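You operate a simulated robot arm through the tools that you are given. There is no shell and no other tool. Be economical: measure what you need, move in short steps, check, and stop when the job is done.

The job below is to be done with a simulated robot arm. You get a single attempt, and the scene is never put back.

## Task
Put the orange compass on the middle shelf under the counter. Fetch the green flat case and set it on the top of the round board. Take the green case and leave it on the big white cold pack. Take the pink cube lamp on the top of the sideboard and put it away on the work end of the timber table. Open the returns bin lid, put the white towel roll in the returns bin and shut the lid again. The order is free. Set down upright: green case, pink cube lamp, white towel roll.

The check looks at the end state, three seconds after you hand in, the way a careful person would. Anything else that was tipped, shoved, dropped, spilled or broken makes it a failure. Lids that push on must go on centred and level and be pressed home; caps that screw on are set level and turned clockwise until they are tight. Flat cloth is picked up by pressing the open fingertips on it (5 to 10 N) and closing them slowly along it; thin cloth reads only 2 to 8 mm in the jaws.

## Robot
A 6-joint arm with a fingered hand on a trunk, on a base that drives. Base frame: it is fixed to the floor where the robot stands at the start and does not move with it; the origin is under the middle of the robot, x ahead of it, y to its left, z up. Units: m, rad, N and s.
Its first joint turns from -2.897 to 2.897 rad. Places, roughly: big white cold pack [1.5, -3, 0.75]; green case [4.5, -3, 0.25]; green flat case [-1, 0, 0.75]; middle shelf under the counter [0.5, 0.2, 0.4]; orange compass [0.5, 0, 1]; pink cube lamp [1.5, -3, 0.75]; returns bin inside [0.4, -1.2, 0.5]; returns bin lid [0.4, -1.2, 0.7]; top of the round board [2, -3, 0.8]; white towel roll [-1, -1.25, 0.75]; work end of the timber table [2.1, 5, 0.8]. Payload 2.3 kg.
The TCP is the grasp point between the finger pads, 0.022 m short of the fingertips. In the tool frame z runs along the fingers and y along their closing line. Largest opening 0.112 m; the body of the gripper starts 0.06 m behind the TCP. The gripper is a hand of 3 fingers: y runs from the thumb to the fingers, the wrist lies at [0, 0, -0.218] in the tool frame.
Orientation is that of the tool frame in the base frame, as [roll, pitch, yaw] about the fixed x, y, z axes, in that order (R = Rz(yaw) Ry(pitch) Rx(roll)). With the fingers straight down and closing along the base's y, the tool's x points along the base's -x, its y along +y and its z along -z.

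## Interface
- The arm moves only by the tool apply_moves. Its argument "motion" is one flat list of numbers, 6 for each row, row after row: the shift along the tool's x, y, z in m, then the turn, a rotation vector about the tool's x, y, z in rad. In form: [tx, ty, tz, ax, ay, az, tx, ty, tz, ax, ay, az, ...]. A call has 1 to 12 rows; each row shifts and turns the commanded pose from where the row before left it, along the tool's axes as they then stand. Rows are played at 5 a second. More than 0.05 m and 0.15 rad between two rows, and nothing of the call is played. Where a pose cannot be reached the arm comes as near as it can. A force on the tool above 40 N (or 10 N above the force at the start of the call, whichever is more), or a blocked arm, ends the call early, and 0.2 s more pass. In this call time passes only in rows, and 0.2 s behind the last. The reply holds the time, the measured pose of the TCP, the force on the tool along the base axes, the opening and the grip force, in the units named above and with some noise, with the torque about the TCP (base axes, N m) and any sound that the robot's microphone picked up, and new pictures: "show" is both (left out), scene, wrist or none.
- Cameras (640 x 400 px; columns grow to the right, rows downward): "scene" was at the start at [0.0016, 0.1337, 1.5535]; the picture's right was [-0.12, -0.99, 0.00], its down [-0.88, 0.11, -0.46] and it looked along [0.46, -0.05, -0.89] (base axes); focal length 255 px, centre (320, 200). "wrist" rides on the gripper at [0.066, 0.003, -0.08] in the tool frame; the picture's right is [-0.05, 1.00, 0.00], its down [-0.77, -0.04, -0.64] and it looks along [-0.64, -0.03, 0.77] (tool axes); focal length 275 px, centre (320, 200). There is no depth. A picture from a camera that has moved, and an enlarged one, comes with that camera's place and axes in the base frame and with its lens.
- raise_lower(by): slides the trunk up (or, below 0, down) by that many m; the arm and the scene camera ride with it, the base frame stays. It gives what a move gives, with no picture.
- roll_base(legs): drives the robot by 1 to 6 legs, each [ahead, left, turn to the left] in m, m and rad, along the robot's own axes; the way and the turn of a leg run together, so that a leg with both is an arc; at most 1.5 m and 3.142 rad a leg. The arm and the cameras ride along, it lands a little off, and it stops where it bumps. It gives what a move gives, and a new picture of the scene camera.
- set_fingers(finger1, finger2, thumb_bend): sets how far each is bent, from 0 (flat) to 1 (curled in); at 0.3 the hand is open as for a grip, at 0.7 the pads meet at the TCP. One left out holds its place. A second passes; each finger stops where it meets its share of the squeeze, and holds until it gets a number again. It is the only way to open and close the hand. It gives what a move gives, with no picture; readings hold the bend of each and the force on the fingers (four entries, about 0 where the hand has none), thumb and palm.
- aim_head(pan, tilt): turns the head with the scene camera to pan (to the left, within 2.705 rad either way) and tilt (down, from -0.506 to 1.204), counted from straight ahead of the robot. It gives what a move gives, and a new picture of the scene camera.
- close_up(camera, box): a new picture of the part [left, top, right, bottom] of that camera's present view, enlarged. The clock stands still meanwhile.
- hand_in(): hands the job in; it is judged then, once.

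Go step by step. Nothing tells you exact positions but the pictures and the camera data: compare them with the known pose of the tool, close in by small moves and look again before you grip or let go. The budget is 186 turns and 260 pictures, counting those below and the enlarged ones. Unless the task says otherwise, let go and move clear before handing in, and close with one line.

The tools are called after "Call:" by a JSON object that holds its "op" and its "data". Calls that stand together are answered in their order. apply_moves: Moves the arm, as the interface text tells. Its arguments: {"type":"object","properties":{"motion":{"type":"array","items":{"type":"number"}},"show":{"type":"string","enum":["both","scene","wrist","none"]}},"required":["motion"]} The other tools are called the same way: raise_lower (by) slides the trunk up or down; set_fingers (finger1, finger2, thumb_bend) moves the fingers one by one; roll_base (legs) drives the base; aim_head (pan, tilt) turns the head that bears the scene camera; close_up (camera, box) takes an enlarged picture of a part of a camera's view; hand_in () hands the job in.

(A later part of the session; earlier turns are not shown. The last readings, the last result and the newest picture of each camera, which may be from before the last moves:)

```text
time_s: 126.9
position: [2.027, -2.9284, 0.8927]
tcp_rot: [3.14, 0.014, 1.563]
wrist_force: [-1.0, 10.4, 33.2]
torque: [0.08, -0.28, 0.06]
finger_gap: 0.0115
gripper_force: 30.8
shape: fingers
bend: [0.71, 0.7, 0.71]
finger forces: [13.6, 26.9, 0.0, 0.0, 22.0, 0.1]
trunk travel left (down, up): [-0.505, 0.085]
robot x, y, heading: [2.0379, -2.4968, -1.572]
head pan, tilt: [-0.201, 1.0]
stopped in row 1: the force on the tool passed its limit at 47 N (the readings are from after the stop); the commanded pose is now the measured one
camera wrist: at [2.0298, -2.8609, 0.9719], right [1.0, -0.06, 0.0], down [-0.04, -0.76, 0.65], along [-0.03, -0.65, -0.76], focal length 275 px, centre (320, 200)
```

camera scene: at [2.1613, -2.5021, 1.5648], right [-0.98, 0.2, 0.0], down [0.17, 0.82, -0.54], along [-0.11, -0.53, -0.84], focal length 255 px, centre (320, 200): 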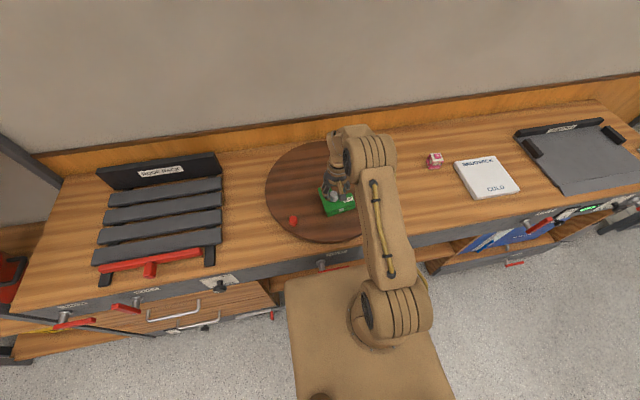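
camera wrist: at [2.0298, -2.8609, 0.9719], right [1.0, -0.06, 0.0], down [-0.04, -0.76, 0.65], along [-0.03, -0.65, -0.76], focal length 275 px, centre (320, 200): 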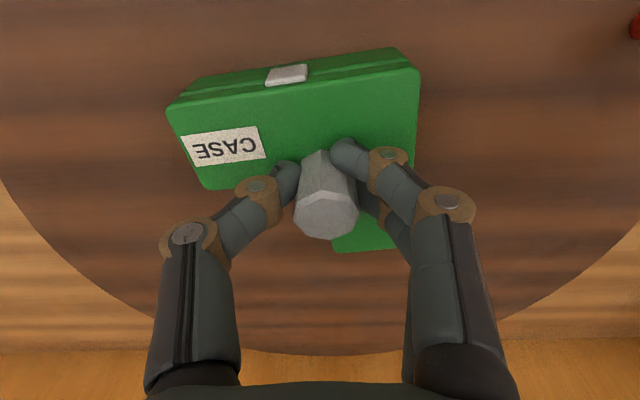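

In contact (a bit hard). Back up a few mm and release.

Call:
{"op": "apply_moves", "data": {"motion": [0, 0, -0.004, 0, 0, 0], "show": "none"}}

Call:
{"op": "set_fingers", "data": {"finger1": 0.4, "finger2": 0.4, "thumb_bend": 0.4}}

Call:
{"op": "apply_moves", "data": {"motion": [0, 0, -0.02, 0, 0, 0, 0, 0, -0.03, 0, 0, 0, 0, 0, -0.03, 0, 0, 0], "show": "wrist"}}

```text
time_s: 127.3
position: [2.0268, -2.9301, 0.8939]
tcp_rot: [3.14, 0.009, 1.561]
wrist_force: [-1.3, 2.0, 10.4]
torque: [-0.02, -0.05, 0.04]
finger_gap: 0.0111
gripper_force: 20.4
shape: fingers
bend: [0.7, 0.68, 0.71]
finger forces: [9.2, 14.4, 0.0, 0.1, 17.5, 0.0]
trunk travel left (down, up): [-0.505, 0.085]
robot x, y, heading: [2.0347, -2.4934, -1.565]
head pan, tilt: [-0.201, 1.0]
```

```text
time_s: 128.1
position: [2.0281, -2.9322, 0.8926]
tcp_rot: [3.139, 0.013, 1.562]
wrist_force: [1.5, 0.3, 5.9]
torque: [0.04, 0.35, -0.03]
finger_gap: 0.0845
gripper_force: 3.4
shape: fingers
bend: [0.4, 0.4, 0.4]
finger forces: [0.0, 0.0, 0.0, 0.0, 7.1, 0.0]
trunk travel left (down, up): [-0.505, 0.085]
robot x, y, heading: [2.0377, -2.4951, -1.569]
head pan, tilt: [-0.201, 1.0]
stopped: the force on the tool passed its limit at 41 N (the readings are from after the stop); the commanded pose is now the measured one
```

```text
time_s: 128.9
position: [2.027, -2.9308, 0.9728]
tcp_rot: [3.139, 0.012, 1.562]
wrist_force: [-0.3, -0.1, 0.5]
torque: [0.01, -0.02, -0.02]
finger_gap: 0.0837
gripper_force: 0.0
shape: fingers
bend: [0.4, 0.4, 0.4]
finger forces: [0.0, 0.0, 0.1, 0.0, 0.0, 0.1]
trunk travel left (down, up): [-0.505, 0.085]
robot x, y, heading: [2.034, -2.4907, -1.571]
head pan, tilt: [-0.201, 1.0]
camera wrist: at [2.0295, -2.8646, 1.0527], right [1.0, -0.05, 0.0], down [-0.04, -0.76, 0.64], along [-0.03, -0.64, -0.76], focal length 275 px, centre (320, 200)
```

wrist: 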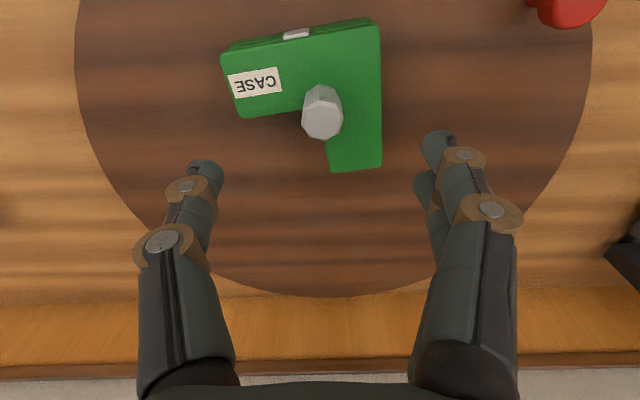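

Green flat case rests on the board. Next the green case near (4.5, -3, 0.25): back off and look toward it.

Call:
{"op": "raise_lower", "data": {"by": 0.08}}

Call:
{"op": "roll_base", "data": {"legs": [[-0.5, 0, 0], [0, 1.0, 0]]}}

Call:
{"op": "aim_head", "data": {"pan": 0.7, "tilt": 0.5}}

```text
time_s: 130.1
position: [2.0271, -2.9317, 1.0514]
tcp_rot: [3.138, 0.012, 1.565]
wrist_force: [0.9, -0.1, 0.2]
torque: [0.0, 0.02, 0.0]
finger_gap: 0.0837
gripper_force: 0.0
shape: fingers
bend: [0.4, 0.4, 0.4]
finger forces: [0.1, 0.1, 0.0, 0.0, 0.0, 0.1]
trunk travel left (down, up): [-0.585, 0.005]
robot x, y, heading: [2.0351, -2.4959, -1.575]
head pan, tilt: [-0.201, 1.0]
```

```text
time_s: 137.7
position: [3.0106, -2.4182, 1.0524]
tcp_rot: [3.139, 0.013, 1.567]
wrist_force: [0.0, -0.8, -0.3]
torque: [0.0, -0.02, 0.02]
finger_gap: 0.0837
gripper_force: 0.1
shape: fingers
bend: [0.4, 0.4, 0.4]
finger forces: [0.0, 0.1, 0.0, 0.1, 0.0, 0.1]
trunk travel left (down, up): [-0.585, 0.005]
robot x, y, heading: [3.0153, -1.9791, -1.567]
head pan, tilt: [-0.201, 1.0]
camera scene: at [3.1436, -1.9877, 1.6447], right [-0.98, 0.2, 0.0], down [0.16, 0.83, -0.54], along [-0.11, -0.53, -0.84], focal length 255 px, centre (320, 200)
```

scene: 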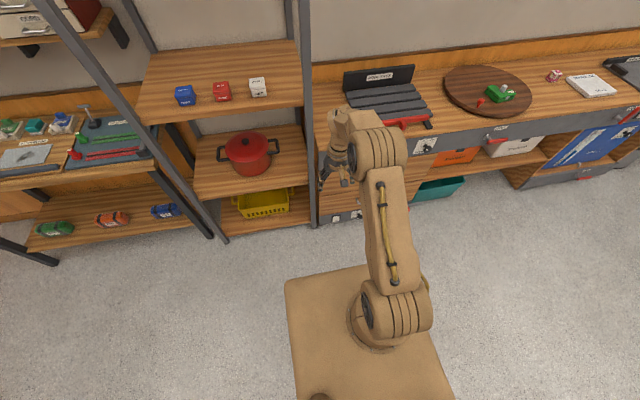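

```text
time_s: 138.9
position: [3.0091, -2.4187, 1.0515]
tcp_rot: [3.141, 0.013, 1.566]
wrist_force: [-0.1, 0.2, 0.4]
torque: [-0.02, 0.0, 0.04]
finger_gap: 0.0833
gripper_force: 0.0
shape: fingers
bend: [0.4, 0.4, 0.4]
finger forces: [0.1, 0.0, 0.0, 0.0, 0.1, 0.0]
trunk travel left (down, up): [-0.585, 0.005]
robot x, y, heading: [3.0186, -1.9807, -1.568]
head pan, tilt: [0.7, 0.499]
camera scene: at [3.2158, -1.9889, 1.6858], right [-0.76, -0.65, 0.0], down [-0.31, 0.37, -0.88], along [0.57, -0.67, -0.48], focal length 255 px, centre (320, 200)
```

scene: 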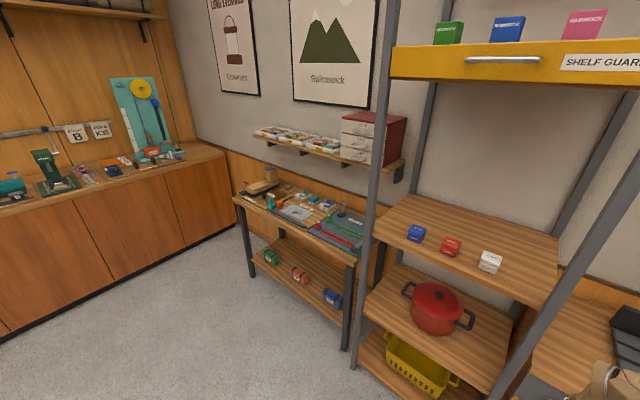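

The green case is on the low shelf under the repair table at about (4.59, -2.97). Drive in front of it.

Call:
{"op": "roll_base", "data": {"legs": [[0, 1.0, 0], [0, 0.54, 0]]}}

Call:
{"op": "aim_head", "data": {"pan": -0.1, "tilt": 0.8}}

Call:
{"op": "close_up", "data": {"camera": "scene", "box": [200, 100, 440, 250]}}

```text
time_s: 146.8
position: [4.5255, -2.4269, 1.0519]
tcp_rot: [3.139, 0.013, 1.551]
wrist_force: [-0.5, -0.1, -0.3]
torque: [0.04, 0.02, -0.03]
finger_gap: 0.0835
gripper_force: 0.0
shape: fingers
bend: [0.4, 0.4, 0.4]
finger forces: [0.0, 0.0, 0.1, 0.0, 0.0, 0.0]
trunk travel left (down, up): [-0.585, 0.005]
robot x, y, heading: [4.5367, -1.9896, -1.577]
head pan, tilt: [0.7, 0.499]
camera scene: at [4.7384, -2.0013, 1.6858], right [-0.77, -0.63, 0.0], down [-0.3, 0.37, -0.88], along [0.56, -0.68, -0.48], focal length 255 px, centre (320, 200)
```

scene: 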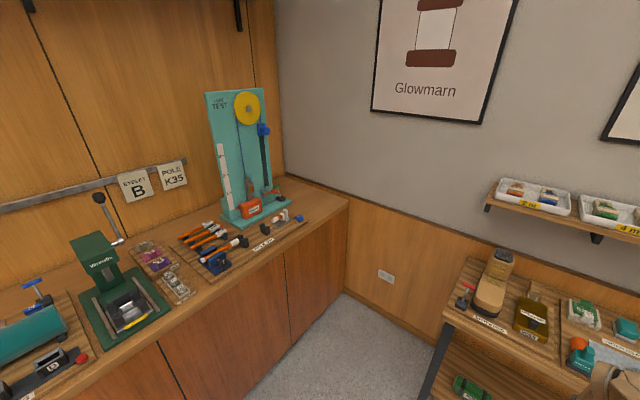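

```text
time_s: 147.9
position: [4.5256, -2.4275, 1.0519]
tcp_rot: [3.14, 0.013, 1.549]
wrist_force: [0.6, 0.4, 0.5]
torque: [0.0, 0.02, 0.03]
finger_gap: 0.0836
gripper_force: 0.0
shape: fingers
bend: [0.4, 0.4, 0.4]
finger forces: [0.0, 0.0, 0.0, 0.0, 0.1, 0.0]
trunk travel left (down, up): [-0.585, 0.005]
robot x, y, heading: [4.5399, -1.9894, -1.585]
head pan, tilt: [-0.099, 0.799]
camera scene: at [4.6714, -2.0111, 1.6599], right [-0.99, 0.11, 0.0], down [0.08, 0.71, -0.7], along [-0.08, -0.69, -0.72], focal length 255 px, centre (320, 200)
```

scene: 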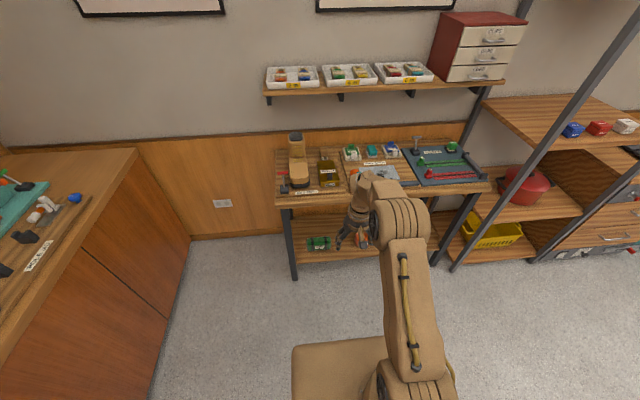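

```text
2.67 times, centred on (320, 175) of scene
camera zoom: at [4.6714, -2.0111, 1.6599], right [-0.99, 0.11, 0.0], down [0.08, 0.71, -0.7], along [-0.08, -0.69, -0.72], focal length 679 px, centre (320, 267)
```

zoom: 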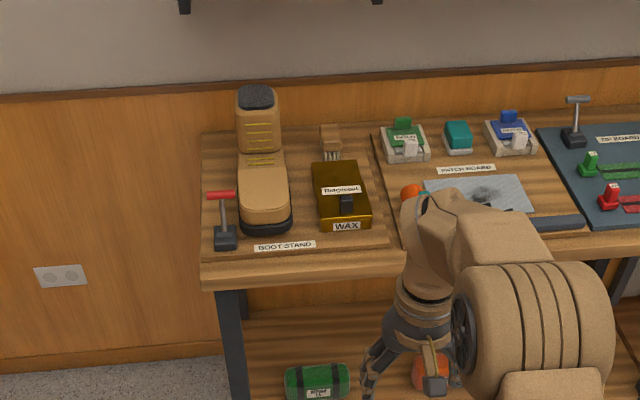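

Call:
{"op": "raise_lower", "data": {"by": -0.4}}

Call:
{"op": "aim_head", "data": {"pan": 0.0, "tilt": 0.8}}

Call:
{"op": "close_up", "data": {"camera": "scene", "box": [240, 80, 480, 230]}}

```text
time_s: 151.7
position: [4.5249, -2.4282, 0.6519]
tcp_rot: [3.139, 0.011, 1.551]
wrist_force: [0.5, -0.3, -0.6]
torque: [-0.04, -0.05, 0.06]
finger_gap: 0.0835
gripper_force: 0.1
shape: fingers
bend: [0.4, 0.4, 0.4]
finger forces: [0.1, 0.0, 0.0, 0.0, 0.1, 0.0]
trunk travel left (down, up): [-0.185, 0.405]
robot x, y, heading: [4.5387, -1.9945, -1.586]
head pan, tilt: [-0.099, 0.799]
```

```text
time_s: 152.4
position: [4.5238, -2.4271, 0.6523]
tcp_rot: [3.14, 0.011, 1.551]
wrist_force: [-0.3, -0.1, 0.4]
torque: [0.0, 0.0, 0.03]
finger_gap: 0.0835
gripper_force: 0.2
shape: fingers
bend: [0.4, 0.4, 0.4]
finger forces: [0.0, 0.0, 0.1, 0.0, 0.0, 0.0]
trunk travel left (down, up): [-0.185, 0.405]
robot x, y, heading: [4.5432, -1.9927, -1.586]
head pan, tilt: [0.0, 0.799]
camera scene: at [4.6792, -2.0116, 1.2599], right [-1.0, 0.01, 0.0], down [0.01, 0.72, -0.7], along [-0.01, -0.7, -0.72], focal length 255 px, centre (320, 200)
```

scene: 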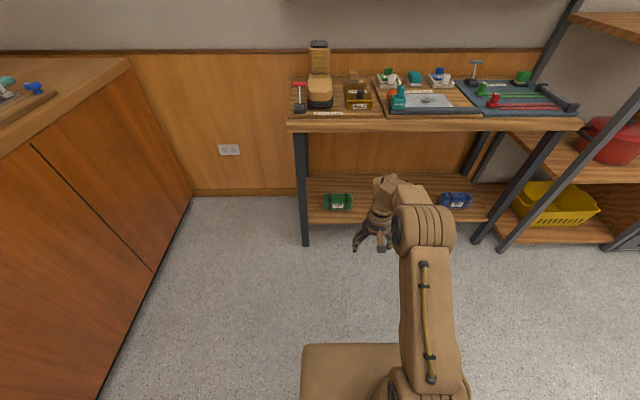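

```text
2.67 times, centred on (360, 155) of scene
camera zoom: at [4.6792, -2.0116, 1.2599], right [-1.0, 0.01, 0.0], down [0.01, 0.72, -0.7], along [-0.01, -0.7, -0.72], focal length 679 px, centre (213, 320)
```

zoom: 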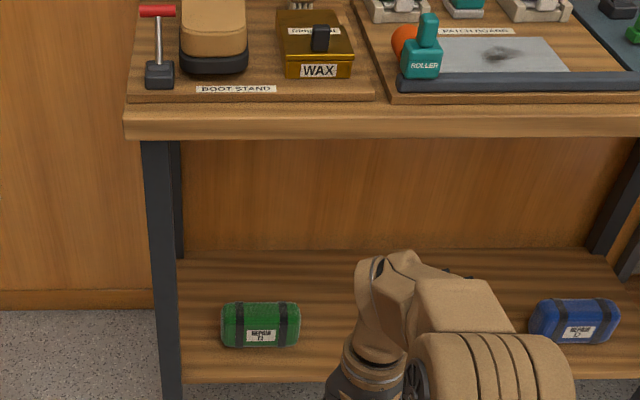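

The green case (rolled pouch, about 0.16 long along x) sits at ≈(4.57, -2.96) on the low shelf. I'll turn the hand 90° so it closes across the narrow side.

Call:
{"op": "apply_moves", "data": {"motion": [0, 0, 0, 0, 0, 0.14, 0, 0, 0, 0, 0, 0.14, 0, 0, 0, 0, 0, 0.14, 0, 0, 0, 0, 0, 0.14, 0, 0, 0, 0, 0, 0.14, 0, 0, 0, 0, 0, 0.14, 0, 0, 0, 0, 0, 0.14, 0, 0, 0, 0, 0, 0.14, 0, 0, 0, 0, 0, 0.14, 0, 0, 0, 0, 0, 0.14, 0, 0, 0, 0, 0, 0.15], "show": "none"}}

Call:
{"op": "set_fingers", "data": {"finger1": 0.3, "finger2": 0.3, "thumb_bend": 0.3}}

Call:
{"op": "apply_moves", "data": {"motion": [0, -0.02, 0, -0.1, 0, 0, 0, -0.02, 0, -0.1, 0, 0, 0, 0, 0, -0.1, 0, 0], "show": "both"}}

```text
time_s: 154.8
position: [4.5242, -2.4288, 0.6525]
tcp_rot: [3.129, -0.001, -0.003]
wrist_force: [-0.6, 0.3, 0.1]
torque: [-0.03, -0.03, 0.04]
finger_gap: 0.0836
gripper_force: 0.1
shape: fingers
bend: [0.4, 0.4, 0.4]
finger forces: [0.0, 0.0, 0.1, 0.0, 0.0, 0.0]
trunk travel left (down, up): [-0.185, 0.405]
robot x, y, heading: [4.5373, -1.9937, -1.59]
head pan, tilt: [0.0, 0.799]
```

```text
time_s: 155.8
position: [4.5256, -2.4265, 0.6531]
tcp_rot: [3.129, -0.002, 0.0]
wrist_force: [1.1, -0.5, 0.3]
torque: [-0.04, 0.01, 0.01]
finger_gap: 0.1111
gripper_force: 0.1
shape: fingers
bend: [0.3, 0.3, 0.3]
finger forces: [0.1, 0.0, 0.0, 0.1, 0.0, 0.0]
trunk travel left (down, up): [-0.185, 0.405]
robot x, y, heading: [4.5419, -1.9895, -1.583]
head pan, tilt: [0.0, 0.799]
```

```text
time_s: 156.6
position: [4.5251, -2.3884, 0.65]
tcp_rot: [2.83, -0.001, 0.001]
wrist_force: [0.0, -0.3, 0.2]
torque: [0.02, -0.03, -0.03]
finger_gap: 0.1111
gripper_force: 0.1
shape: fingers
bend: [0.3, 0.3, 0.3]
finger forces: [0.0, 0.0, 0.0, 0.1, 0.0, 0.1]
trunk travel left (down, up): [-0.185, 0.405]
robot x, y, heading: [4.5411, -1.9883, -1.584]
head pan, tilt: [0.0, 0.799]
camera scene: at [4.6792, -2.0115, 1.2599], right [-1.0, 0.01, 0.0], down [0.01, 0.72, -0.7], along [-0.01, -0.7, -0.72], focal length 255 px, centre (320, 200)
camera wrist: at [4.5902, -2.366, 0.7281], right [-0.05, -0.95, 0.31], down [-0.77, 0.23, 0.59], along [-0.63, -0.21, -0.74], focal length 275 px, centre (320, 200)
```

scene: 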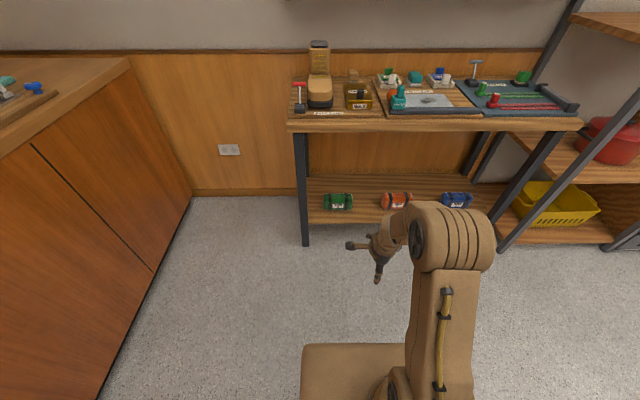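
wrist: 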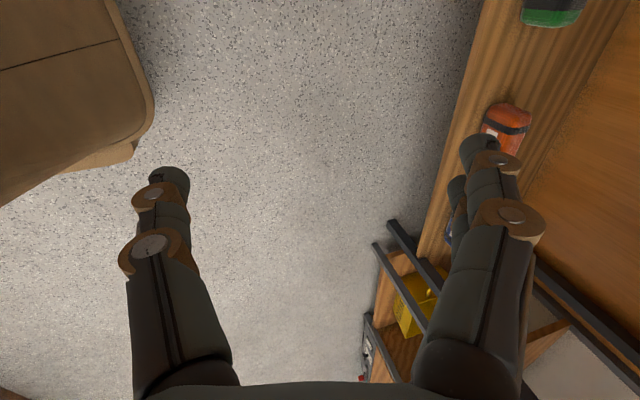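

Orientation works. Lower trunk and arm in the open area first, to come in just above the case's height.

Call:
{"op": "raise_lower", "data": {"by": -0.115}}

Call:
{"op": "apply_moves", "data": {"motion": [0, -0.0118, 0.0382, 0, 0, 0, 0, -0.0118, 0.0382, 0, 0, 0, 0, -0.0118, 0.0382, 0, 0, 0, 0, -0.0118, 0.0382, 0, 0, 0, 0, -0.0118, 0.0382, 0, 0, 0], "show": "scene"}}

```text
time_s: 158.1
position: [4.5245, -2.3885, 0.536]
tcp_rot: [2.829, 0.0, -0.001]
wrist_force: [0.3, 1.2, 0.5]
torque: [-0.01, 0.01, -0.01]
finger_gap: 0.1113
gripper_force: 0.0
shape: fingers
bend: [0.3, 0.3, 0.3]
finger forces: [0.1, 0.1, 0.1, 0.1, 0.0, 0.1]
trunk travel left (down, up): [-0.07, 0.52]
robot x, y, heading: [4.5407, -1.9902, -1.585]
head pan, tilt: [0.0, 0.799]
```

```text
time_s: 159.3
position: [4.5268, -2.3891, 0.3332]
tcp_rot: [2.831, -0.003, -0.001]
wrist_force: [0.2, 0.4, -0.4]
torque: [-0.04, -0.02, -0.03]
finger_gap: 0.1111
gripper_force: 0.1
shape: fingers
bend: [0.3, 0.3, 0.3]
finger forces: [0.0, 0.0, 0.0, 0.1, 0.1, 0.0]
out of reach, approached as far as the arm can: row 2
trunk travel left (down, up): [-0.07, 0.52]
robot x, y, heading: [4.5383, -1.9912, -1.581]
head pan, tilt: [0.0, 0.799]
camera scene: at [4.6792, -2.0116, 1.1449], right [-1.0, 0.01, 0.0], down [0.01, 0.72, -0.7], along [-0.01, -0.7, -0.72], focal length 255 px, centre (320, 200)
```

scene: 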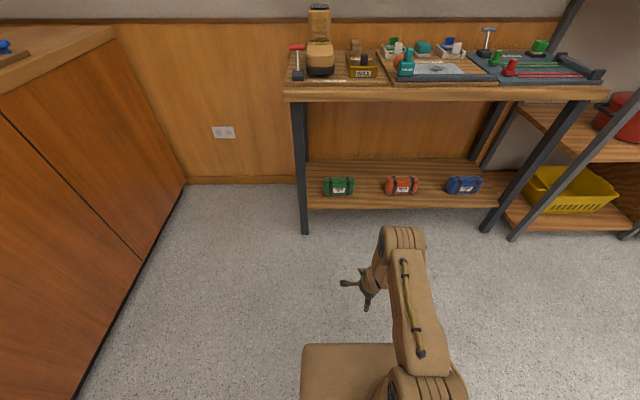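

Extend the arm so the elbow stays low and back from the table edge.

Call:
{"op": "apply_moves", "data": {"motion": [0, 0.0239, 0.0074, 0, 0, 0, 0, 0.0239, 0.0074, 0, 0, 0, 0, 0.0239, 0.0074, 0, 0, 0, 0, 0.0239, 0.0074, 0, 0, 0], "show": "scene"}}

```text
time_s: 160.3
position: [4.5208, -2.4778, 0.3365]
tcp_rot: [2.828, -0.004, 0.0]
wrist_force: [-0.1, -0.1, 0.9]
torque: [-0.03, -0.01, -0.01]
finger_gap: 0.1114
gripper_force: 0.1
shape: fingers
bend: [0.3, 0.3, 0.3]
finger forces: [0.0, 0.0, 0.1, 0.0, 0.1, 0.1]
out of reach, approached as far as the arm can: row 2, 3
trunk travel left (down, up): [-0.07, 0.52]
robot x, y, heading: [4.5391, -1.9935, -1.584]
head pan, tilt: [0.0, 0.799]
camera scene: at [4.6792, -2.0116, 1.1449], right [-1.0, 0.01, 0.0], down [0.01, 0.72, -0.7], along [-0.01, -0.7, -0.72], focal length 255 px, centre (320, 200)
```

scene: 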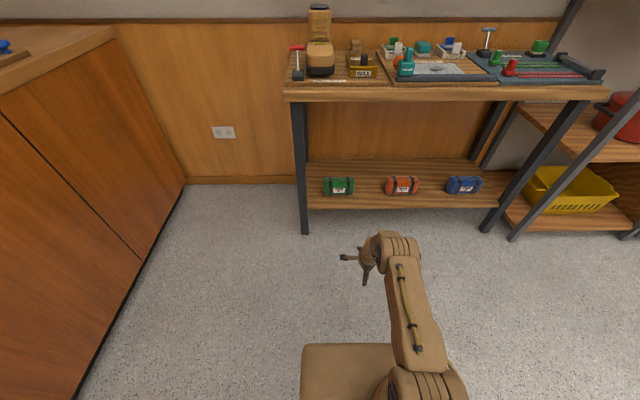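

Clearances look fine. Drive in under the table, just above the case.

Call:
{"op": "roll_base", "data": {"legs": [[0, 0.05, 0.013], [0.42, 0, 0]]}}

Call:
{"op": "apply_moves", "data": {"motion": [0, 0, 0, 0, 0, 0], "show": "wrist"}}

```text
time_s: 163.4
position: [4.5763, -2.9022, 0.3366]
tcp_rot: [2.829, -0.002, 0.013]
wrist_force: [0.2, -0.3, -0.3]
torque: [0.0, -0.01, -0.03]
finger_gap: 0.1112
gripper_force: 0.1
shape: fingers
bend: [0.3, 0.3, 0.3]
finger forces: [0.0, 0.1, 0.1, 0.0, 0.0, 0.1]
trunk travel left (down, up): [-0.07, 0.52]
robot x, y, heading: [4.5898, -2.4158, -1.573]
head pan, tilt: [0.0, 0.799]
camera scene: at [4.729, -2.4344, 1.1449], right [-1.0, 0.0, 0.0], down [0.0, 0.72, -0.7], along [0.0, -0.7, -0.72], focal length 255 px, centre (320, 200)
```

scene: 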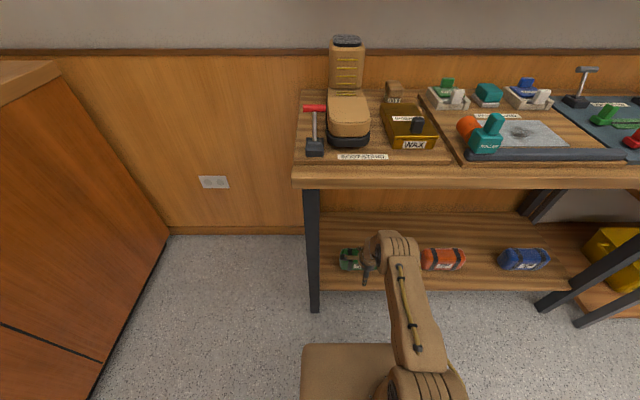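

```text
time_s: 163.8
position: [4.5769, -2.9027, 0.3358]
tcp_rot: [2.828, -0.002, 0.015]
wrist_force: [0.2, -0.1, -0.7]
torque: [0.01, -0.01, -0.01]
finger_gap: 0.1115
gripper_force: 0.1
shape: fingers
bend: [0.3, 0.3, 0.3]
finger forces: [0.0, 0.0, 0.1, 0.0, 0.0, 0.0]
trunk travel left (down, up): [-0.07, 0.52]
robot x, y, heading: [4.5918, -2.4165, -1.572]
head pan, tilt: [0.0, 0.799]
camera wrist: at [4.6416, -2.8797, 0.4143], right [-0.03, -0.95, 0.31], down [-0.77, 0.22, 0.59], along [-0.63, -0.22, -0.74], focal length 275 px, centre (320, 200)
```

wrist: 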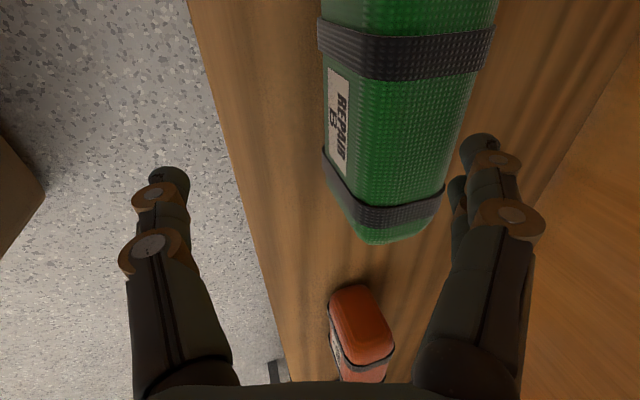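

The case is centred near (4.58, -2.955). I'll pull the arm in 5 cm, drive 10 cm closer and straighten the hand for an even grip.

Call:
{"op": "apply_moves", "data": {"motion": [0, -0.0239, -0.0074, 0, 0, 0, 0, -0.0239, -0.0074, 0, 0, 0], "show": "none"}}

Call:
{"op": "roll_base", "data": {"legs": [[0.095, 0, 0]]}}

Call:
{"op": "apply_moves", "data": {"motion": [0, 0, 0, 0.12, 0, 0, 0, 0, 0, 0.12, 0, 0], "show": "wrist"}}

```text
time_s: 164.4
position: [4.5717, -2.8595, 0.3354]
tcp_rot: [2.832, 0.019, 0.008]
wrist_force: [0.0, -0.6, 0.1]
torque: [0.03, 0.02, -0.03]
finger_gap: 0.1112
gripper_force: 0.0
shape: fingers
bend: [0.3, 0.3, 0.3]
finger forces: [0.1, 0.0, 0.1, 0.0, 0.0, 0.0]
out of reach, approached as far as the arm can: row 2
trunk travel left (down, up): [-0.07, 0.52]
robot x, y, heading: [4.5867, -2.4141, -1.572]
head pan, tilt: [0.0, 0.799]
```

```text
time_s: 165.5
position: [4.5697, -2.9549, 0.335]
tcp_rot: [2.83, 0.019, 0.005]
wrist_force: [0.2, 0.5, 0.4]
torque: [0.0, -0.01, -0.02]
finger_gap: 0.1115
gripper_force: 0.0
shape: fingers
bend: [0.3, 0.3, 0.3]
finger forces: [0.1, 0.0, 0.0, 0.0, 0.0, 0.0]
trunk travel left (down, up): [-0.07, 0.52]
robot x, y, heading: [4.591, -2.5118, -1.57]
head pan, tilt: [0.0, 0.799]
camera scene: at [4.7289, -2.5301, 1.1449], right [-1.0, 0.0, 0.0], down [0.0, 0.72, -0.7], along [0.0, -0.7, -0.72], focal length 255 px, centre (320, 200)
```

scene: 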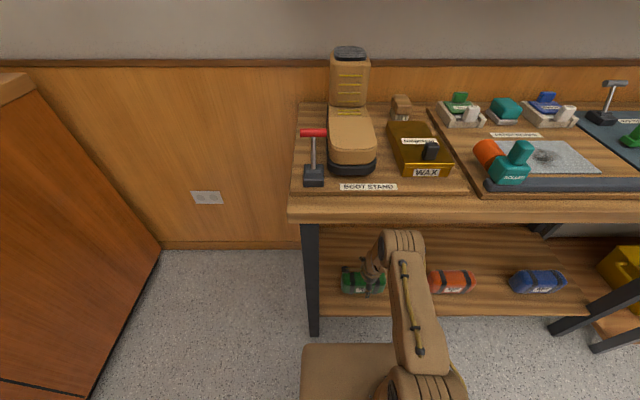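

```text
time_s: 166.1
position: [4.5711, -2.9545, 0.3356]
tcp_rot: [3.071, 0.019, 0.007]
wrist_force: [0.2, 0.3, 0.0]
torque: [-0.01, 0.02, 0.01]
finger_gap: 0.1117
gripper_force: 0.0
shape: fingers
bend: [0.3, 0.3, 0.3]
finger forces: [0.0, 0.1, 0.1, 0.0, 0.0, 0.0]
trunk travel left (down, up): [-0.07, 0.52]
robot x, y, heading: [4.5941, -2.5105, -1.576]
head pan, tilt: [0.0, 0.799]
camera wrist: at [4.6379, -2.9524, 0.4157], right [-0.04, -1.0, 0.07], down [-0.76, 0.07, 0.65], along [-0.65, -0.03, -0.76], focal length 275 px, centre (320, 200)
```

wrist: 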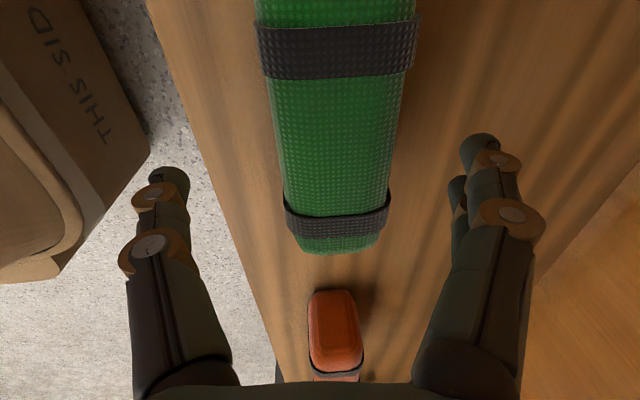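

Good alignment. Shift 9 mm and lower over the case.

Call:
{"op": "apply_moves", "data": {"motion": [0, 0.009, 0, 0, 0, 0], "show": "none"}}

Call:
{"op": "raise_lower", "data": {"by": -0.05}}

Call:
{"op": "apply_moves", "data": {"motion": [0, 0, 0, 0, 0, 0], "show": "wrist"}}

```text
time_s: 166.5
position: [4.5701, -2.964, 0.3373]
tcp_rot: [3.072, 0.02, 0.007]
wrist_force: [0.7, 0.2, 0.3]
torque: [0.04, 0.0, 0.01]
finger_gap: 0.1115
gripper_force: 0.1
shape: fingers
bend: [0.3, 0.3, 0.3]
finger forces: [0.0, 0.0, 0.0, 0.1, 0.0, 0.0]
trunk travel left (down, up): [-0.07, 0.52]
robot x, y, heading: [4.5884, -2.5117, -1.576]
head pan, tilt: [0.0, 0.799]
```

```text
time_s: 167.4
position: [4.5712, -2.9637, 0.2867]
tcp_rot: [3.072, 0.018, 0.006]
wrist_force: [0.3, 0.5, -0.2]
torque: [0.03, 0.02, 0.02]
finger_gap: 0.1115
gripper_force: 0.1
shape: fingers
bend: [0.3, 0.3, 0.3]
finger forces: [0.0, 0.0, 0.0, 0.0, 0.0, 0.0]
trunk travel left (down, up): [-0.02, 0.57]
robot x, y, heading: [4.5881, -2.5095, -1.572]
head pan, tilt: [0.0, 0.799]
```

```text
time_s: 167.8
position: [4.5719, -2.9653, 0.288]
tcp_rot: [3.071, 0.02, 0.006]
wrist_force: [-0.3, 0.2, 0.3]
torque: [0.0, -0.02, -0.01]
finger_gap: 0.1118
gripper_force: 0.0
shape: fingers
bend: [0.3, 0.3, 0.3]
finger forces: [0.1, 0.1, 0.0, 0.0, 0.1, 0.0]
trunk travel left (down, up): [-0.02, 0.57]
robot x, y, heading: [4.5923, -2.5098, -1.578]
head pan, tilt: [0.0, 0.799]
camera wrist: at [4.6382, -2.9615, 0.3666], right [-0.04, -1.0, 0.07], down [-0.76, 0.08, 0.65], along [-0.65, -0.03, -0.76], focal length 275 px, centre (320, 200)
```

wrist: 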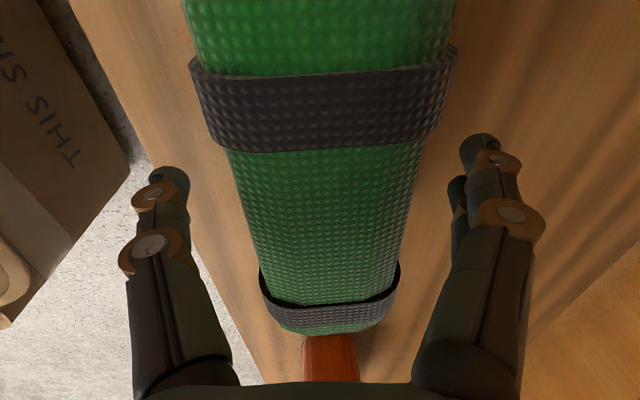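

Straddled. Lower 1.2 cm more and close.

Call:
{"op": "raise_lower", "data": {"by": -0.014}}

Call:
{"op": "set_fingers", "data": {"finger1": 0.62, "finger2": 0.62, "thumb_bend": 0.62}}

Call:
{"op": "raise_lower", "data": {"by": 0.04}}

Call:
{"op": "apply_moves", "data": {"motion": [0, 0, 0, 0, 0, 0], "show": "wrist"}}

```text
time_s: 168.4
position: [4.5707, -2.9641, 0.2725]
tcp_rot: [3.074, 0.019, 0.005]
wrist_force: [-1.0, 0.2, 0.5]
torque: [0.0, 0.0, 0.02]
finger_gap: 0.1116
gripper_force: 0.1
shape: fingers
bend: [0.3, 0.3, 0.3]
finger forces: [0.1, 0.0, 0.1, 0.0, 0.1, 0.1]
trunk travel left (down, up): [-0.006, 0.584]
robot x, y, heading: [4.5891, -2.5079, -1.572]
head pan, tilt: [0.0, 0.799]
```

```text
time_s: 169.4
position: [4.5713, -2.9637, 0.2728]
tcp_rot: [3.07, 0.02, 0.005]
wrist_force: [0.3, -3.6, 7.6]
torque: [0.07, 0.01, -0.03]
finger_gap: 0.0552
gripper_force: 20.0
shape: fingers
bend: [0.55, 0.54, 0.54]
finger forces: [12.1, 11.2, 0.0, 0.0, 16.8, 0.1]
trunk travel left (down, up): [-0.006, 0.584]
robot x, y, heading: [4.5891, -2.5116, -1.574]
head pan, tilt: [0.0, 0.799]
```

```text
time_s: 170.3
position: [4.5717, -2.964, 0.313]
tcp_rot: [3.069, 0.019, 0.005]
wrist_force: [0.0, -0.2, -2.1]
torque: [0.03, 0.03, 0.01]
finger_gap: 0.0554
gripper_force: 18.0
shape: fingers
bend: [0.54, 0.54, 0.54]
finger forces: [9.7, 9.1, 0.0, 0.1, 17.5, 0.0]
trunk travel left (down, up): [-0.046, 0.544]
robot x, y, heading: [4.5873, -2.5095, -1.573]
head pan, tilt: [0.0, 0.799]
```

```text
time_s: 170.7
position: [4.5713, -2.9635, 0.3143]
tcp_rot: [3.071, 0.02, 0.005]
wrist_force: [-0.6, 0.4, -2.3]
torque: [0.02, -0.01, -0.02]
finger_gap: 0.055
gripper_force: 19.1
shape: fingers
bend: [0.54, 0.54, 0.54]
finger forces: [9.9, 9.2, 0.0, 0.0, 17.4, 0.0]
trunk travel left (down, up): [-0.046, 0.544]
robot x, y, heading: [4.5873, -2.5081, -1.566]
head pan, tilt: [0.0, 0.799]
camera wrist: at [4.6383, -2.9615, 0.3924], right [-0.04, -1.0, 0.07], down [-0.76, 0.08, 0.65], along [-0.65, -0.03, -0.76], focal length 275 px, centre (320, 200)
```

wrist: 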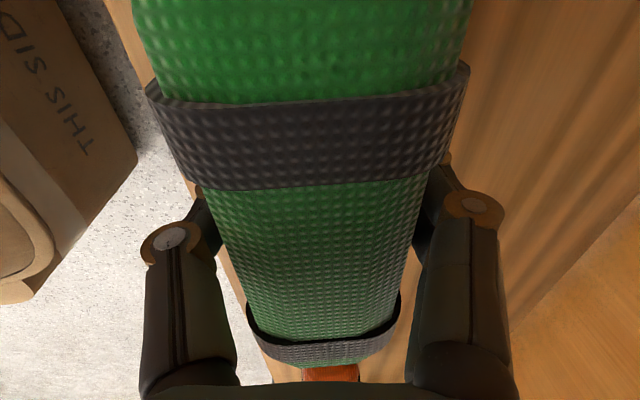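

Held. Back out, raise, and drive to the cold pack at about (1.39, -2.99).

Call:
{"op": "roll_base", "data": {"legs": [[-0.53, 0, 0]]}}

Call:
{"op": "raise_lower", "data": {"by": 0.4}}

Call:
{"op": "raise_lower", "data": {"by": 0.144}}

Call:
{"op": "roll_base", "data": {"legs": [[0, -1.2, 0], [0, -1.2, 0], [0, -0.78, 0]]}}

```text
time_s: 173.8
position: [4.5754, -2.4383, 0.3124]
tcp_rot: [3.071, 0.021, 0.013]
wrist_force: [-0.9, 0.9, -1.6]
torque: [0.0, 0.01, 0.02]
finger_gap: 0.0555
gripper_force: 18.5
shape: fingers
bend: [0.54, 0.54, 0.54]
finger forces: [9.8, 9.1, 0.0, 0.0, 17.3, 0.0]
trunk travel left (down, up): [-0.046, 0.544]
robot x, y, heading: [4.5929, -1.9825, -1.568]
head pan, tilt: [0.0, 0.799]
camera scene: at [4.7278, -2.0017, 1.1209], right [-1.0, -0.01, 0.0], down [0.0, 0.72, -0.7], along [0.0, -0.7, -0.72], focal length 255 px, centre (320, 200)
```

scene: 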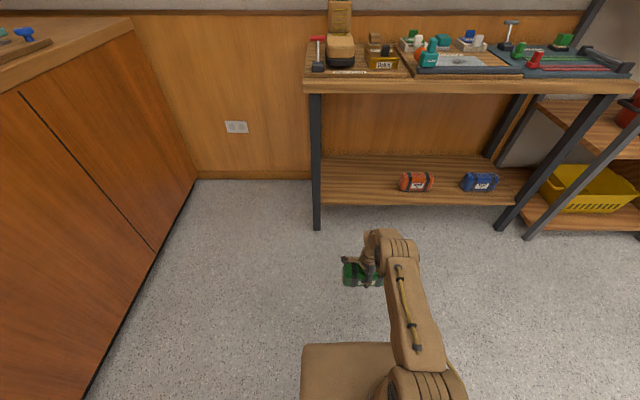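

```text
time_s: 177.6
position: [4.574, -2.4377, 0.7131]
tcp_rot: [3.071, 0.018, 0.013]
wrist_force: [-0.1, 0.2, -1.4]
torque: [-0.02, -0.03, -0.04]
finger_gap: 0.0554
gripper_force: 17.7
shape: fingers
bend: [0.54, 0.54, 0.54]
finger forces: [9.7, 9.1, 0.0, 0.0, 17.3, 0.1]
trunk travel left (down, up): [-0.446, 0.144]
robot x, y, heading: [4.5877, -1.9821, -1.562]
head pan, tilt: [0.0, 0.799]
```

```text
time_s: 179.3
position: [4.5734, -2.437, 0.8571]
tcp_rot: [3.072, 0.018, 0.014]
wrist_force: [0.4, 0.1, -1.7]
torque: [0.0, -0.01, 0.01]
finger_gap: 0.0552
gripper_force: 18.3
shape: fingers
bend: [0.54, 0.54, 0.54]
finger forces: [9.7, 9.1, 0.1, 0.0, 17.3, 0.1]
trunk travel left (down, up): [-0.59, 0.0]
robot x, y, heading: [4.5907, -1.985, -1.561]
head pan, tilt: [0.0, 0.799]
```

```text
time_s: 194.7
position: [1.4374, -2.4862, 0.8573]
tcp_rot: [3.072, 0.017, 0.027]
wrist_force: [0.1, 0.2, -1.7]
torque: [0.02, 0.02, 0.03]
finger_gap: 0.0554
gripper_force: 17.5
shape: fingers
bend: [0.54, 0.54, 0.54]
finger forces: [9.7, 9.0, 0.0, 0.0, 17.4, 0.0]
trunk travel left (down, up): [-0.59, 0.0]
robot x, y, heading: [1.4431, -2.029, -1.552]
head pan, tilt: [0.0, 0.799]
camera scene: at [1.5853, -2.0501, 1.6649], right [-1.0, -0.02, 0.0], down [-0.01, 0.72, -0.7], along [0.01, -0.7, -0.72], focal length 255 px, centre (320, 200)
```

scene: 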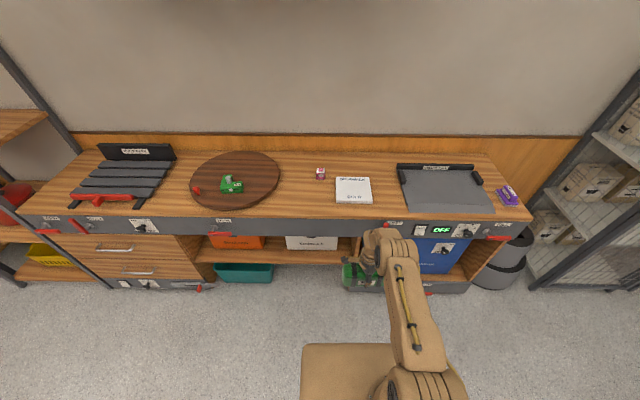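

Pack centre ≈(1.43, -2.98). Raise the arm 7 cm and approach.

Call:
{"op": "apply_moves", "data": {"motion": [0, 0.0, -0.035, 0, 0, 0, 0, 0.0, -0.035, 0, 0, 0, 0, 0, 0, 0.065, 0, 0], "show": "none"}}

Call:
{"op": "roll_base", "data": {"legs": [[0.46, 0, -0.019]]}}

Call:
{"op": "aim_head", "data": {"pan": -0.2, "tilt": 1.0}}

Call:
{"op": "apply_moves", "data": {"motion": [0, 0, 0, 0, 0, 0], "show": "wrist"}}

```text
time_s: 195.5
position: [1.4376, -2.4827, 0.9267]
tcp_rot: [3.139, 0.019, 0.029]
wrist_force: [0.0, -1.0, -2.4]
torque: [-0.02, 0.0, 0.01]
finger_gap: 0.0556
gripper_force: 17.5
shape: fingers
bend: [0.54, 0.54, 0.54]
finger forces: [9.5, 9.0, 0.0, 0.0, 16.9, 0.1]
trunk travel left (down, up): [-0.59, 0.0]
robot x, y, heading: [1.4421, -2.0335, -1.555]
head pan, tilt: [0.0, 0.799]
```

```text
time_s: 198.2
position: [1.4245, -2.9442, 0.9287]
tcp_rot: [3.137, 0.02, -0.007]
wrist_force: [0.5, 0.2, -2.5]
torque: [-0.01, -0.04, 0.0]
finger_gap: 0.0551
gripper_force: 17.2
shape: fingers
bend: [0.54, 0.54, 0.54]
finger forces: [9.3, 8.9, 0.1, 0.0, 17.0, 0.0]
trunk travel left (down, up): [-0.59, 0.0]
robot x, y, heading: [1.4443, -2.4936, -1.591]
head pan, tilt: [0.0, 0.799]
camera scene: at [1.5863, -2.5174, 1.6649], right [-1.0, 0.01, 0.0], down [0.01, 0.72, -0.7], along [-0.01, -0.7, -0.72], focal length 255 px, centre (320, 200)
```

scene: 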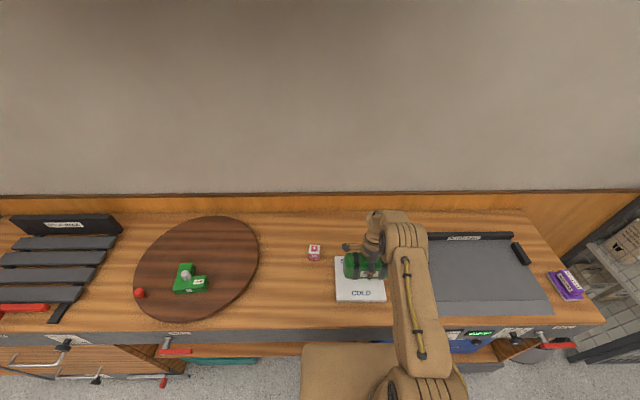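

```text
time_s: 199.0
position: [1.4245, -2.9442, 0.9271]
tcp_rot: [3.136, 0.019, -0.006]
wrist_force: [-0.3, 1.1, -1.5]
torque: [-0.03, 0.01, -0.01]
finger_gap: 0.055
gripper_force: 17.3
shape: fingers
bend: [0.54, 0.54, 0.54]
finger forces: [9.4, 8.7, 0.0, 0.0, 16.9, 0.1]
trunk travel left (down, up): [-0.59, 0.0]
robot x, y, heading: [1.4472, -2.494, -1.587]
head pan, tilt: [-0.201, 1.0]
camera scene: at [1.5727, -2.5043, 1.6498], right [-0.98, 0.21, 0.0], down [0.18, 0.82, -0.54], along [-0.11, -0.53, -0.84], focal length 255 px, centre (320, 200)
```

scene: 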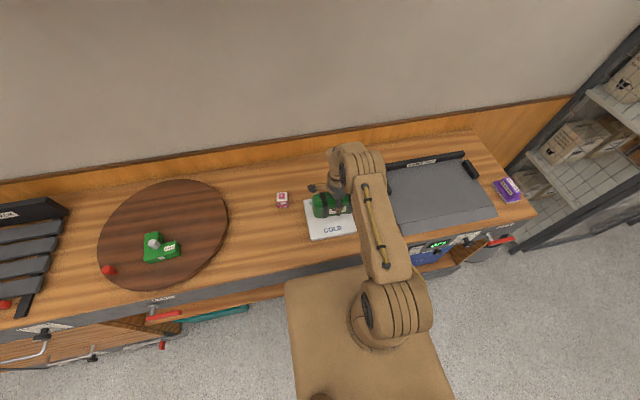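

```text
time_s: 199.4
position: [1.4234, -2.9441, 0.9276]
tcp_rot: [3.135, 0.02, -0.004]
wrist_force: [-0.1, 0.3, -1.8]
torque: [0.01, 0.02, -0.03]
finger_gap: 0.0552
gripper_force: 17.6
shape: fingers
bend: [0.54, 0.54, 0.54]
finger forces: [9.5, 8.8, 0.0, 0.0, 16.9, 0.1]
trunk travel left (down, up): [-0.59, 0.0]
robot x, y, heading: [1.4497, -2.4936, -1.585]
head pan, tilt: [-0.201, 1.0]
camera wrist: at [1.4913, -2.9473, 1.007], right [-0.05, -1.0, 0.01], down [-0.76, 0.04, 0.65], along [-0.65, 0.03, -0.76], focal length 275 px, centre (320, 200)
```

wrist: 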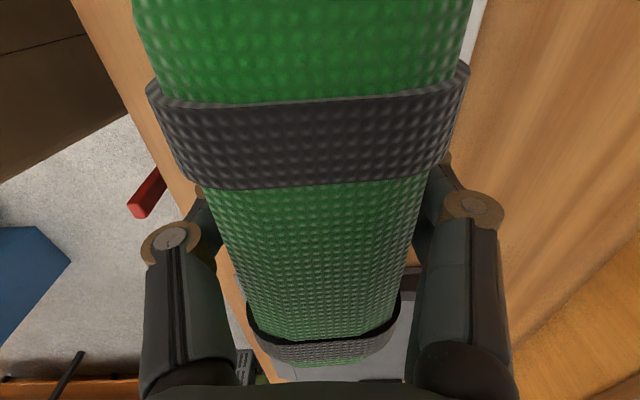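

Pack spans x 1.35–1.53, y −2.88…−3.06. Shift to its centre and lower carefully.

Call:
{"op": "apply_moves", "data": {"motion": [0.016, 0.026, 0, 0, 0.019, 0, 0, 0, 0.015, 0, 0, 0, 0, 0, 0.015, 0, 0, 0, 0, 0, 0.015, 0, 0, 0, 0, 0, 0.01, 0, 0, 0], "show": "scene"}}

Call:
{"op": "close_up", "data": {"camera": "scene", "box": [260, 140, 400, 260]}}

```text
time_s: 200.6
position: [1.4399, -2.9691, 0.8764]
tcp_rot: [3.129, 0.0, -0.007]
wrist_force: [0.5, 1.0, 24.2]
torque: [-0.61, 0.15, -0.02]
finger_gap: 0.0552
gripper_force: 21.7
shape: fingers
bend: [0.55, 0.55, 0.56]
finger forces: [11.5, 11.1, 0.0, 0.0, 21.5, 0.1]
trunk travel left (down, up): [-0.59, 0.0]
robot x, y, heading: [1.4487, -2.4952, -1.579]
head pan, tilt: [-0.201, 1.0]
camera scene: at [1.5727, -2.4988, 1.6503], right [-0.98, 0.21, 0.0], down [0.18, 0.82, -0.54], along [-0.11, -0.53, -0.84], focal length 255 px, centre (320, 200)
```

scene: 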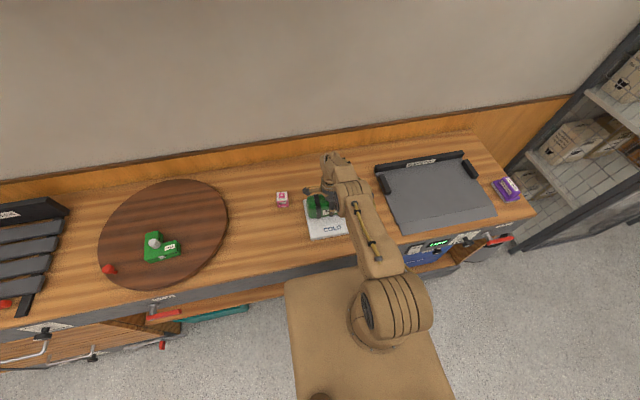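

```text
3.33 times, centred on (330, 200) of scene
camera zoom: at [1.5727, -2.4988, 1.6503], right [-0.98, 0.21, 0.0], down [0.18, 0.82, -0.54], along [-0.11, -0.53, -0.84], focal length 849 px, centre (287, 200)
```

zoom: 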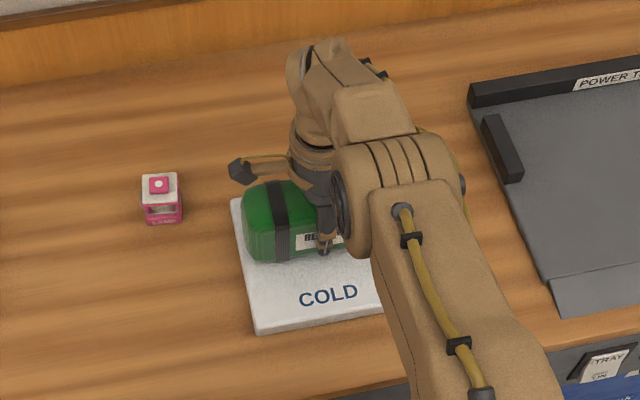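

The case sits centred on the pack with firm contact. Relax the pressure and release.

Call:
{"op": "apply_moves", "data": {"motion": [0, 0, -0.004, 0, 0, 0], "show": "none"}}

Call:
{"op": "set_fingers", "data": {"finger1": 0.42, "finger2": 0.42, "thumb_bend": 0.42}}

Call:
{"op": "set_fingers", "data": {"finger1": 0.3, "finger2": 0.3, "thumb_bend": 0.3}}

Call:
{"op": "apply_moves", "data": {"motion": [0, 0, -0.02, 0, 0, 0, 0, 0, -0.03, 0, 0, 0, 0, 0, -0.03, 0, 0, 0, 0, 0, -0.03, 0, 0, 0], "show": "both"}}

```text
time_s: 201.0
position: [1.439, -2.9693, 0.8758]
tcp_rot: [3.136, 0.002, -0.004]
wrist_force: [-1.3, -2.4, 10.8]
torque: [-0.47, 0.11, -0.02]
finger_gap: 0.055
gripper_force: 19.9
shape: fingers
bend: [0.55, 0.55, 0.56]
finger forces: [11.3, 11.0, 0.0, 0.0, 18.0, 0.0]
trunk travel left (down, up): [-0.59, 0.0]
robot x, y, heading: [1.4488, -2.4937, -1.588]
head pan, tilt: [-0.201, 1.0]
```

```text
time_s: 202.0
position: [1.4398, -2.9705, 0.8772]
tcp_rot: [3.136, -0.001, -0.006]
wrist_force: [-0.5, 1.4, 1.6]
torque: [-0.01, -0.02, -0.01]
finger_gap: 0.0784
gripper_force: 1.6
shape: fingers
bend: [0.42, 0.42, 0.42]
finger forces: [0.2, 0.2, 0.0, 0.1, 2.4, 0.0]
trunk travel left (down, up): [-0.59, 0.0]
robot x, y, heading: [1.4442, -2.4918, -1.587]
head pan, tilt: [-0.201, 1.0]
```

```text
time_s: 203.0
position: [1.4405, -2.9703, 0.8767]
tcp_rot: [3.135, 0.0, -0.004]
wrist_force: [0.1, 0.3, -0.1]
torque: [-0.02, -0.02, -0.02]
finger_gap: 0.1112
gripper_force: 0.5
shape: fingers
bend: [0.3, 0.3, 0.3]
finger forces: [0.0, 0.0, 0.0, 0.0, 0.5, 0.0]
trunk travel left (down, up): [-0.59, 0.0]
robot x, y, heading: [1.4501, -2.4938, -1.59]
head pan, tilt: [-0.201, 1.0]
```

```text
time_s: 204.0
position: [1.4399, -2.9684, 0.9881]
tcp_rot: [3.136, -0.001, -0.003]
wrist_force: [0.2, 0.0, -1.1]
torque: [0.03, -0.02, 0.0]
finger_gap: 0.1114
gripper_force: 0.0
shape: fingers
bend: [0.3, 0.3, 0.3]
finger forces: [0.1, 0.0, 0.0, 0.0, 0.0, 0.0]
trunk travel left (down, up): [-0.59, 0.0]
robot x, y, heading: [1.4461, -2.4924, -1.586]
head pan, tilt: [-0.201, 1.0]
camera scene: at [1.5726, -2.5035, 1.6497], right [-0.98, 0.21, 0.0], down [0.18, 0.82, -0.54], along [-0.11, -0.53, -0.84], focal length 255 px, centre (320, 200)
camera wrist: at [1.5059, -2.972, 1.0688], right [-0.05, -1.0, 0.0], down [-0.77, 0.04, 0.64], along [-0.63, 0.03, -0.77], focal length 275 px, centre (320, 200)
```

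scene: 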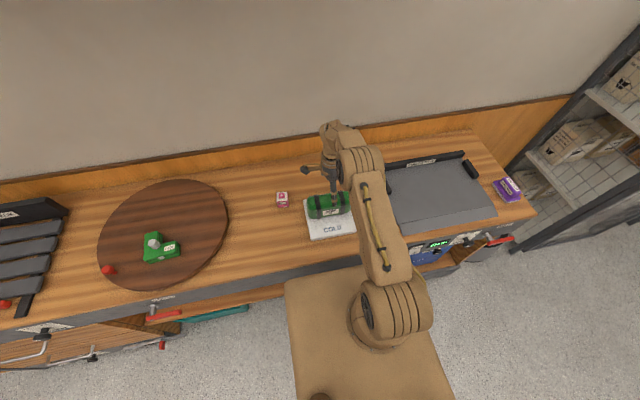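
wrist: 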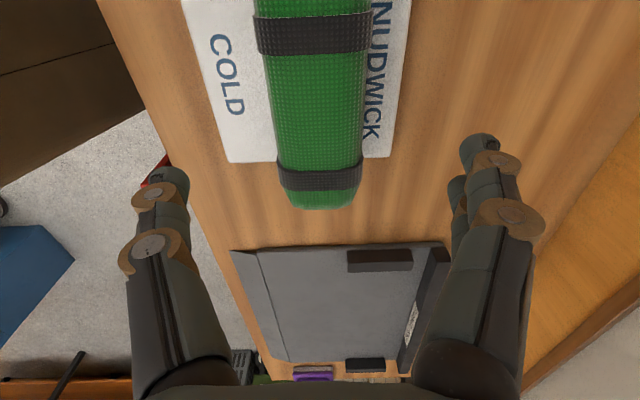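

The case overhangs the pack at its far end by ~4 cm; I'll regrip and shift it 2 cm toward +x to centre it.

Call:
{"op": "apply_moves", "data": {"motion": [0, 0, 0.03, 0, 0, 0, 0, 0, 0.03, 0, 0, 0, 0, 0, 0.03, 0, 0, 0, 0, 0, 0.02, 0, 0, 0], "show": "none"}}

Call:
{"op": "set_fingers", "data": {"finger1": 0.62, "finger2": 0.62, "thumb_bend": 0.62}}

Call:
{"op": "apply_moves", "data": {"motion": [0, 0, -0.012, 0, 0, 0, 0.011, 0, 0, 0, 0, 0, 0.011, 0, 0, 0, 0, 0, 0, 0, 0.006, 0, 0, 0, 0, 0, 0.004, 0, 0, 0], "show": "none"}}

```text
time_s: 205.0
position: [1.4406, -2.9681, 0.8776]
tcp_rot: [3.136, 0.0, -0.007]
wrist_force: [0.2, 0.3, 0.7]
torque: [-0.03, -0.03, 0.0]
finger_gap: 0.1113
gripper_force: 0.0
shape: fingers
bend: [0.3, 0.3, 0.3]
finger forces: [0.0, 0.1, 0.1, 0.0, 0.0, 0.1]
trunk travel left (down, up): [-0.59, 0.0]
robot x, y, heading: [1.4479, -2.4952, -1.587]
head pan, tilt: [-0.201, 1.0]
```

```text
time_s: 206.0
position: [1.4405, -2.9689, 0.8779]
tcp_rot: [3.137, 0.001, -0.006]
wrist_force: [0.2, 0.3, 0.4]
torque: [-0.07, 0.01, -0.01]
finger_gap: 0.0549
gripper_force: 17.1
shape: fingers
bend: [0.52, 0.52, 0.56]
finger forces: [9.1, 8.8, 0.0, 0.0, 17.4, 0.0]
trunk travel left (down, up): [-0.59, 0.0]
robot x, y, heading: [1.4467, -2.4972, -1.584]
head pan, tilt: [-0.201, 1.0]
```

```text
time_s: 207.2
position: [1.4616, -2.9706, 0.8777]
tcp_rot: [3.136, 0.0, -0.007]
wrist_force: [-0.1, 0.0, -1.1]
torque: [-0.05, 0.02, 0.05]
finger_gap: 0.0553
gripper_force: 17.1
shape: fingers
bend: [0.52, 0.52, 0.56]
finger forces: [8.7, 8.5, 0.0, 0.0, 17.4, 0.1]
trunk travel left (down, up): [-0.59, 0.0]
robot x, y, heading: [1.4455, -2.4942, -1.582]
head pan, tilt: [-0.201, 1.0]
```

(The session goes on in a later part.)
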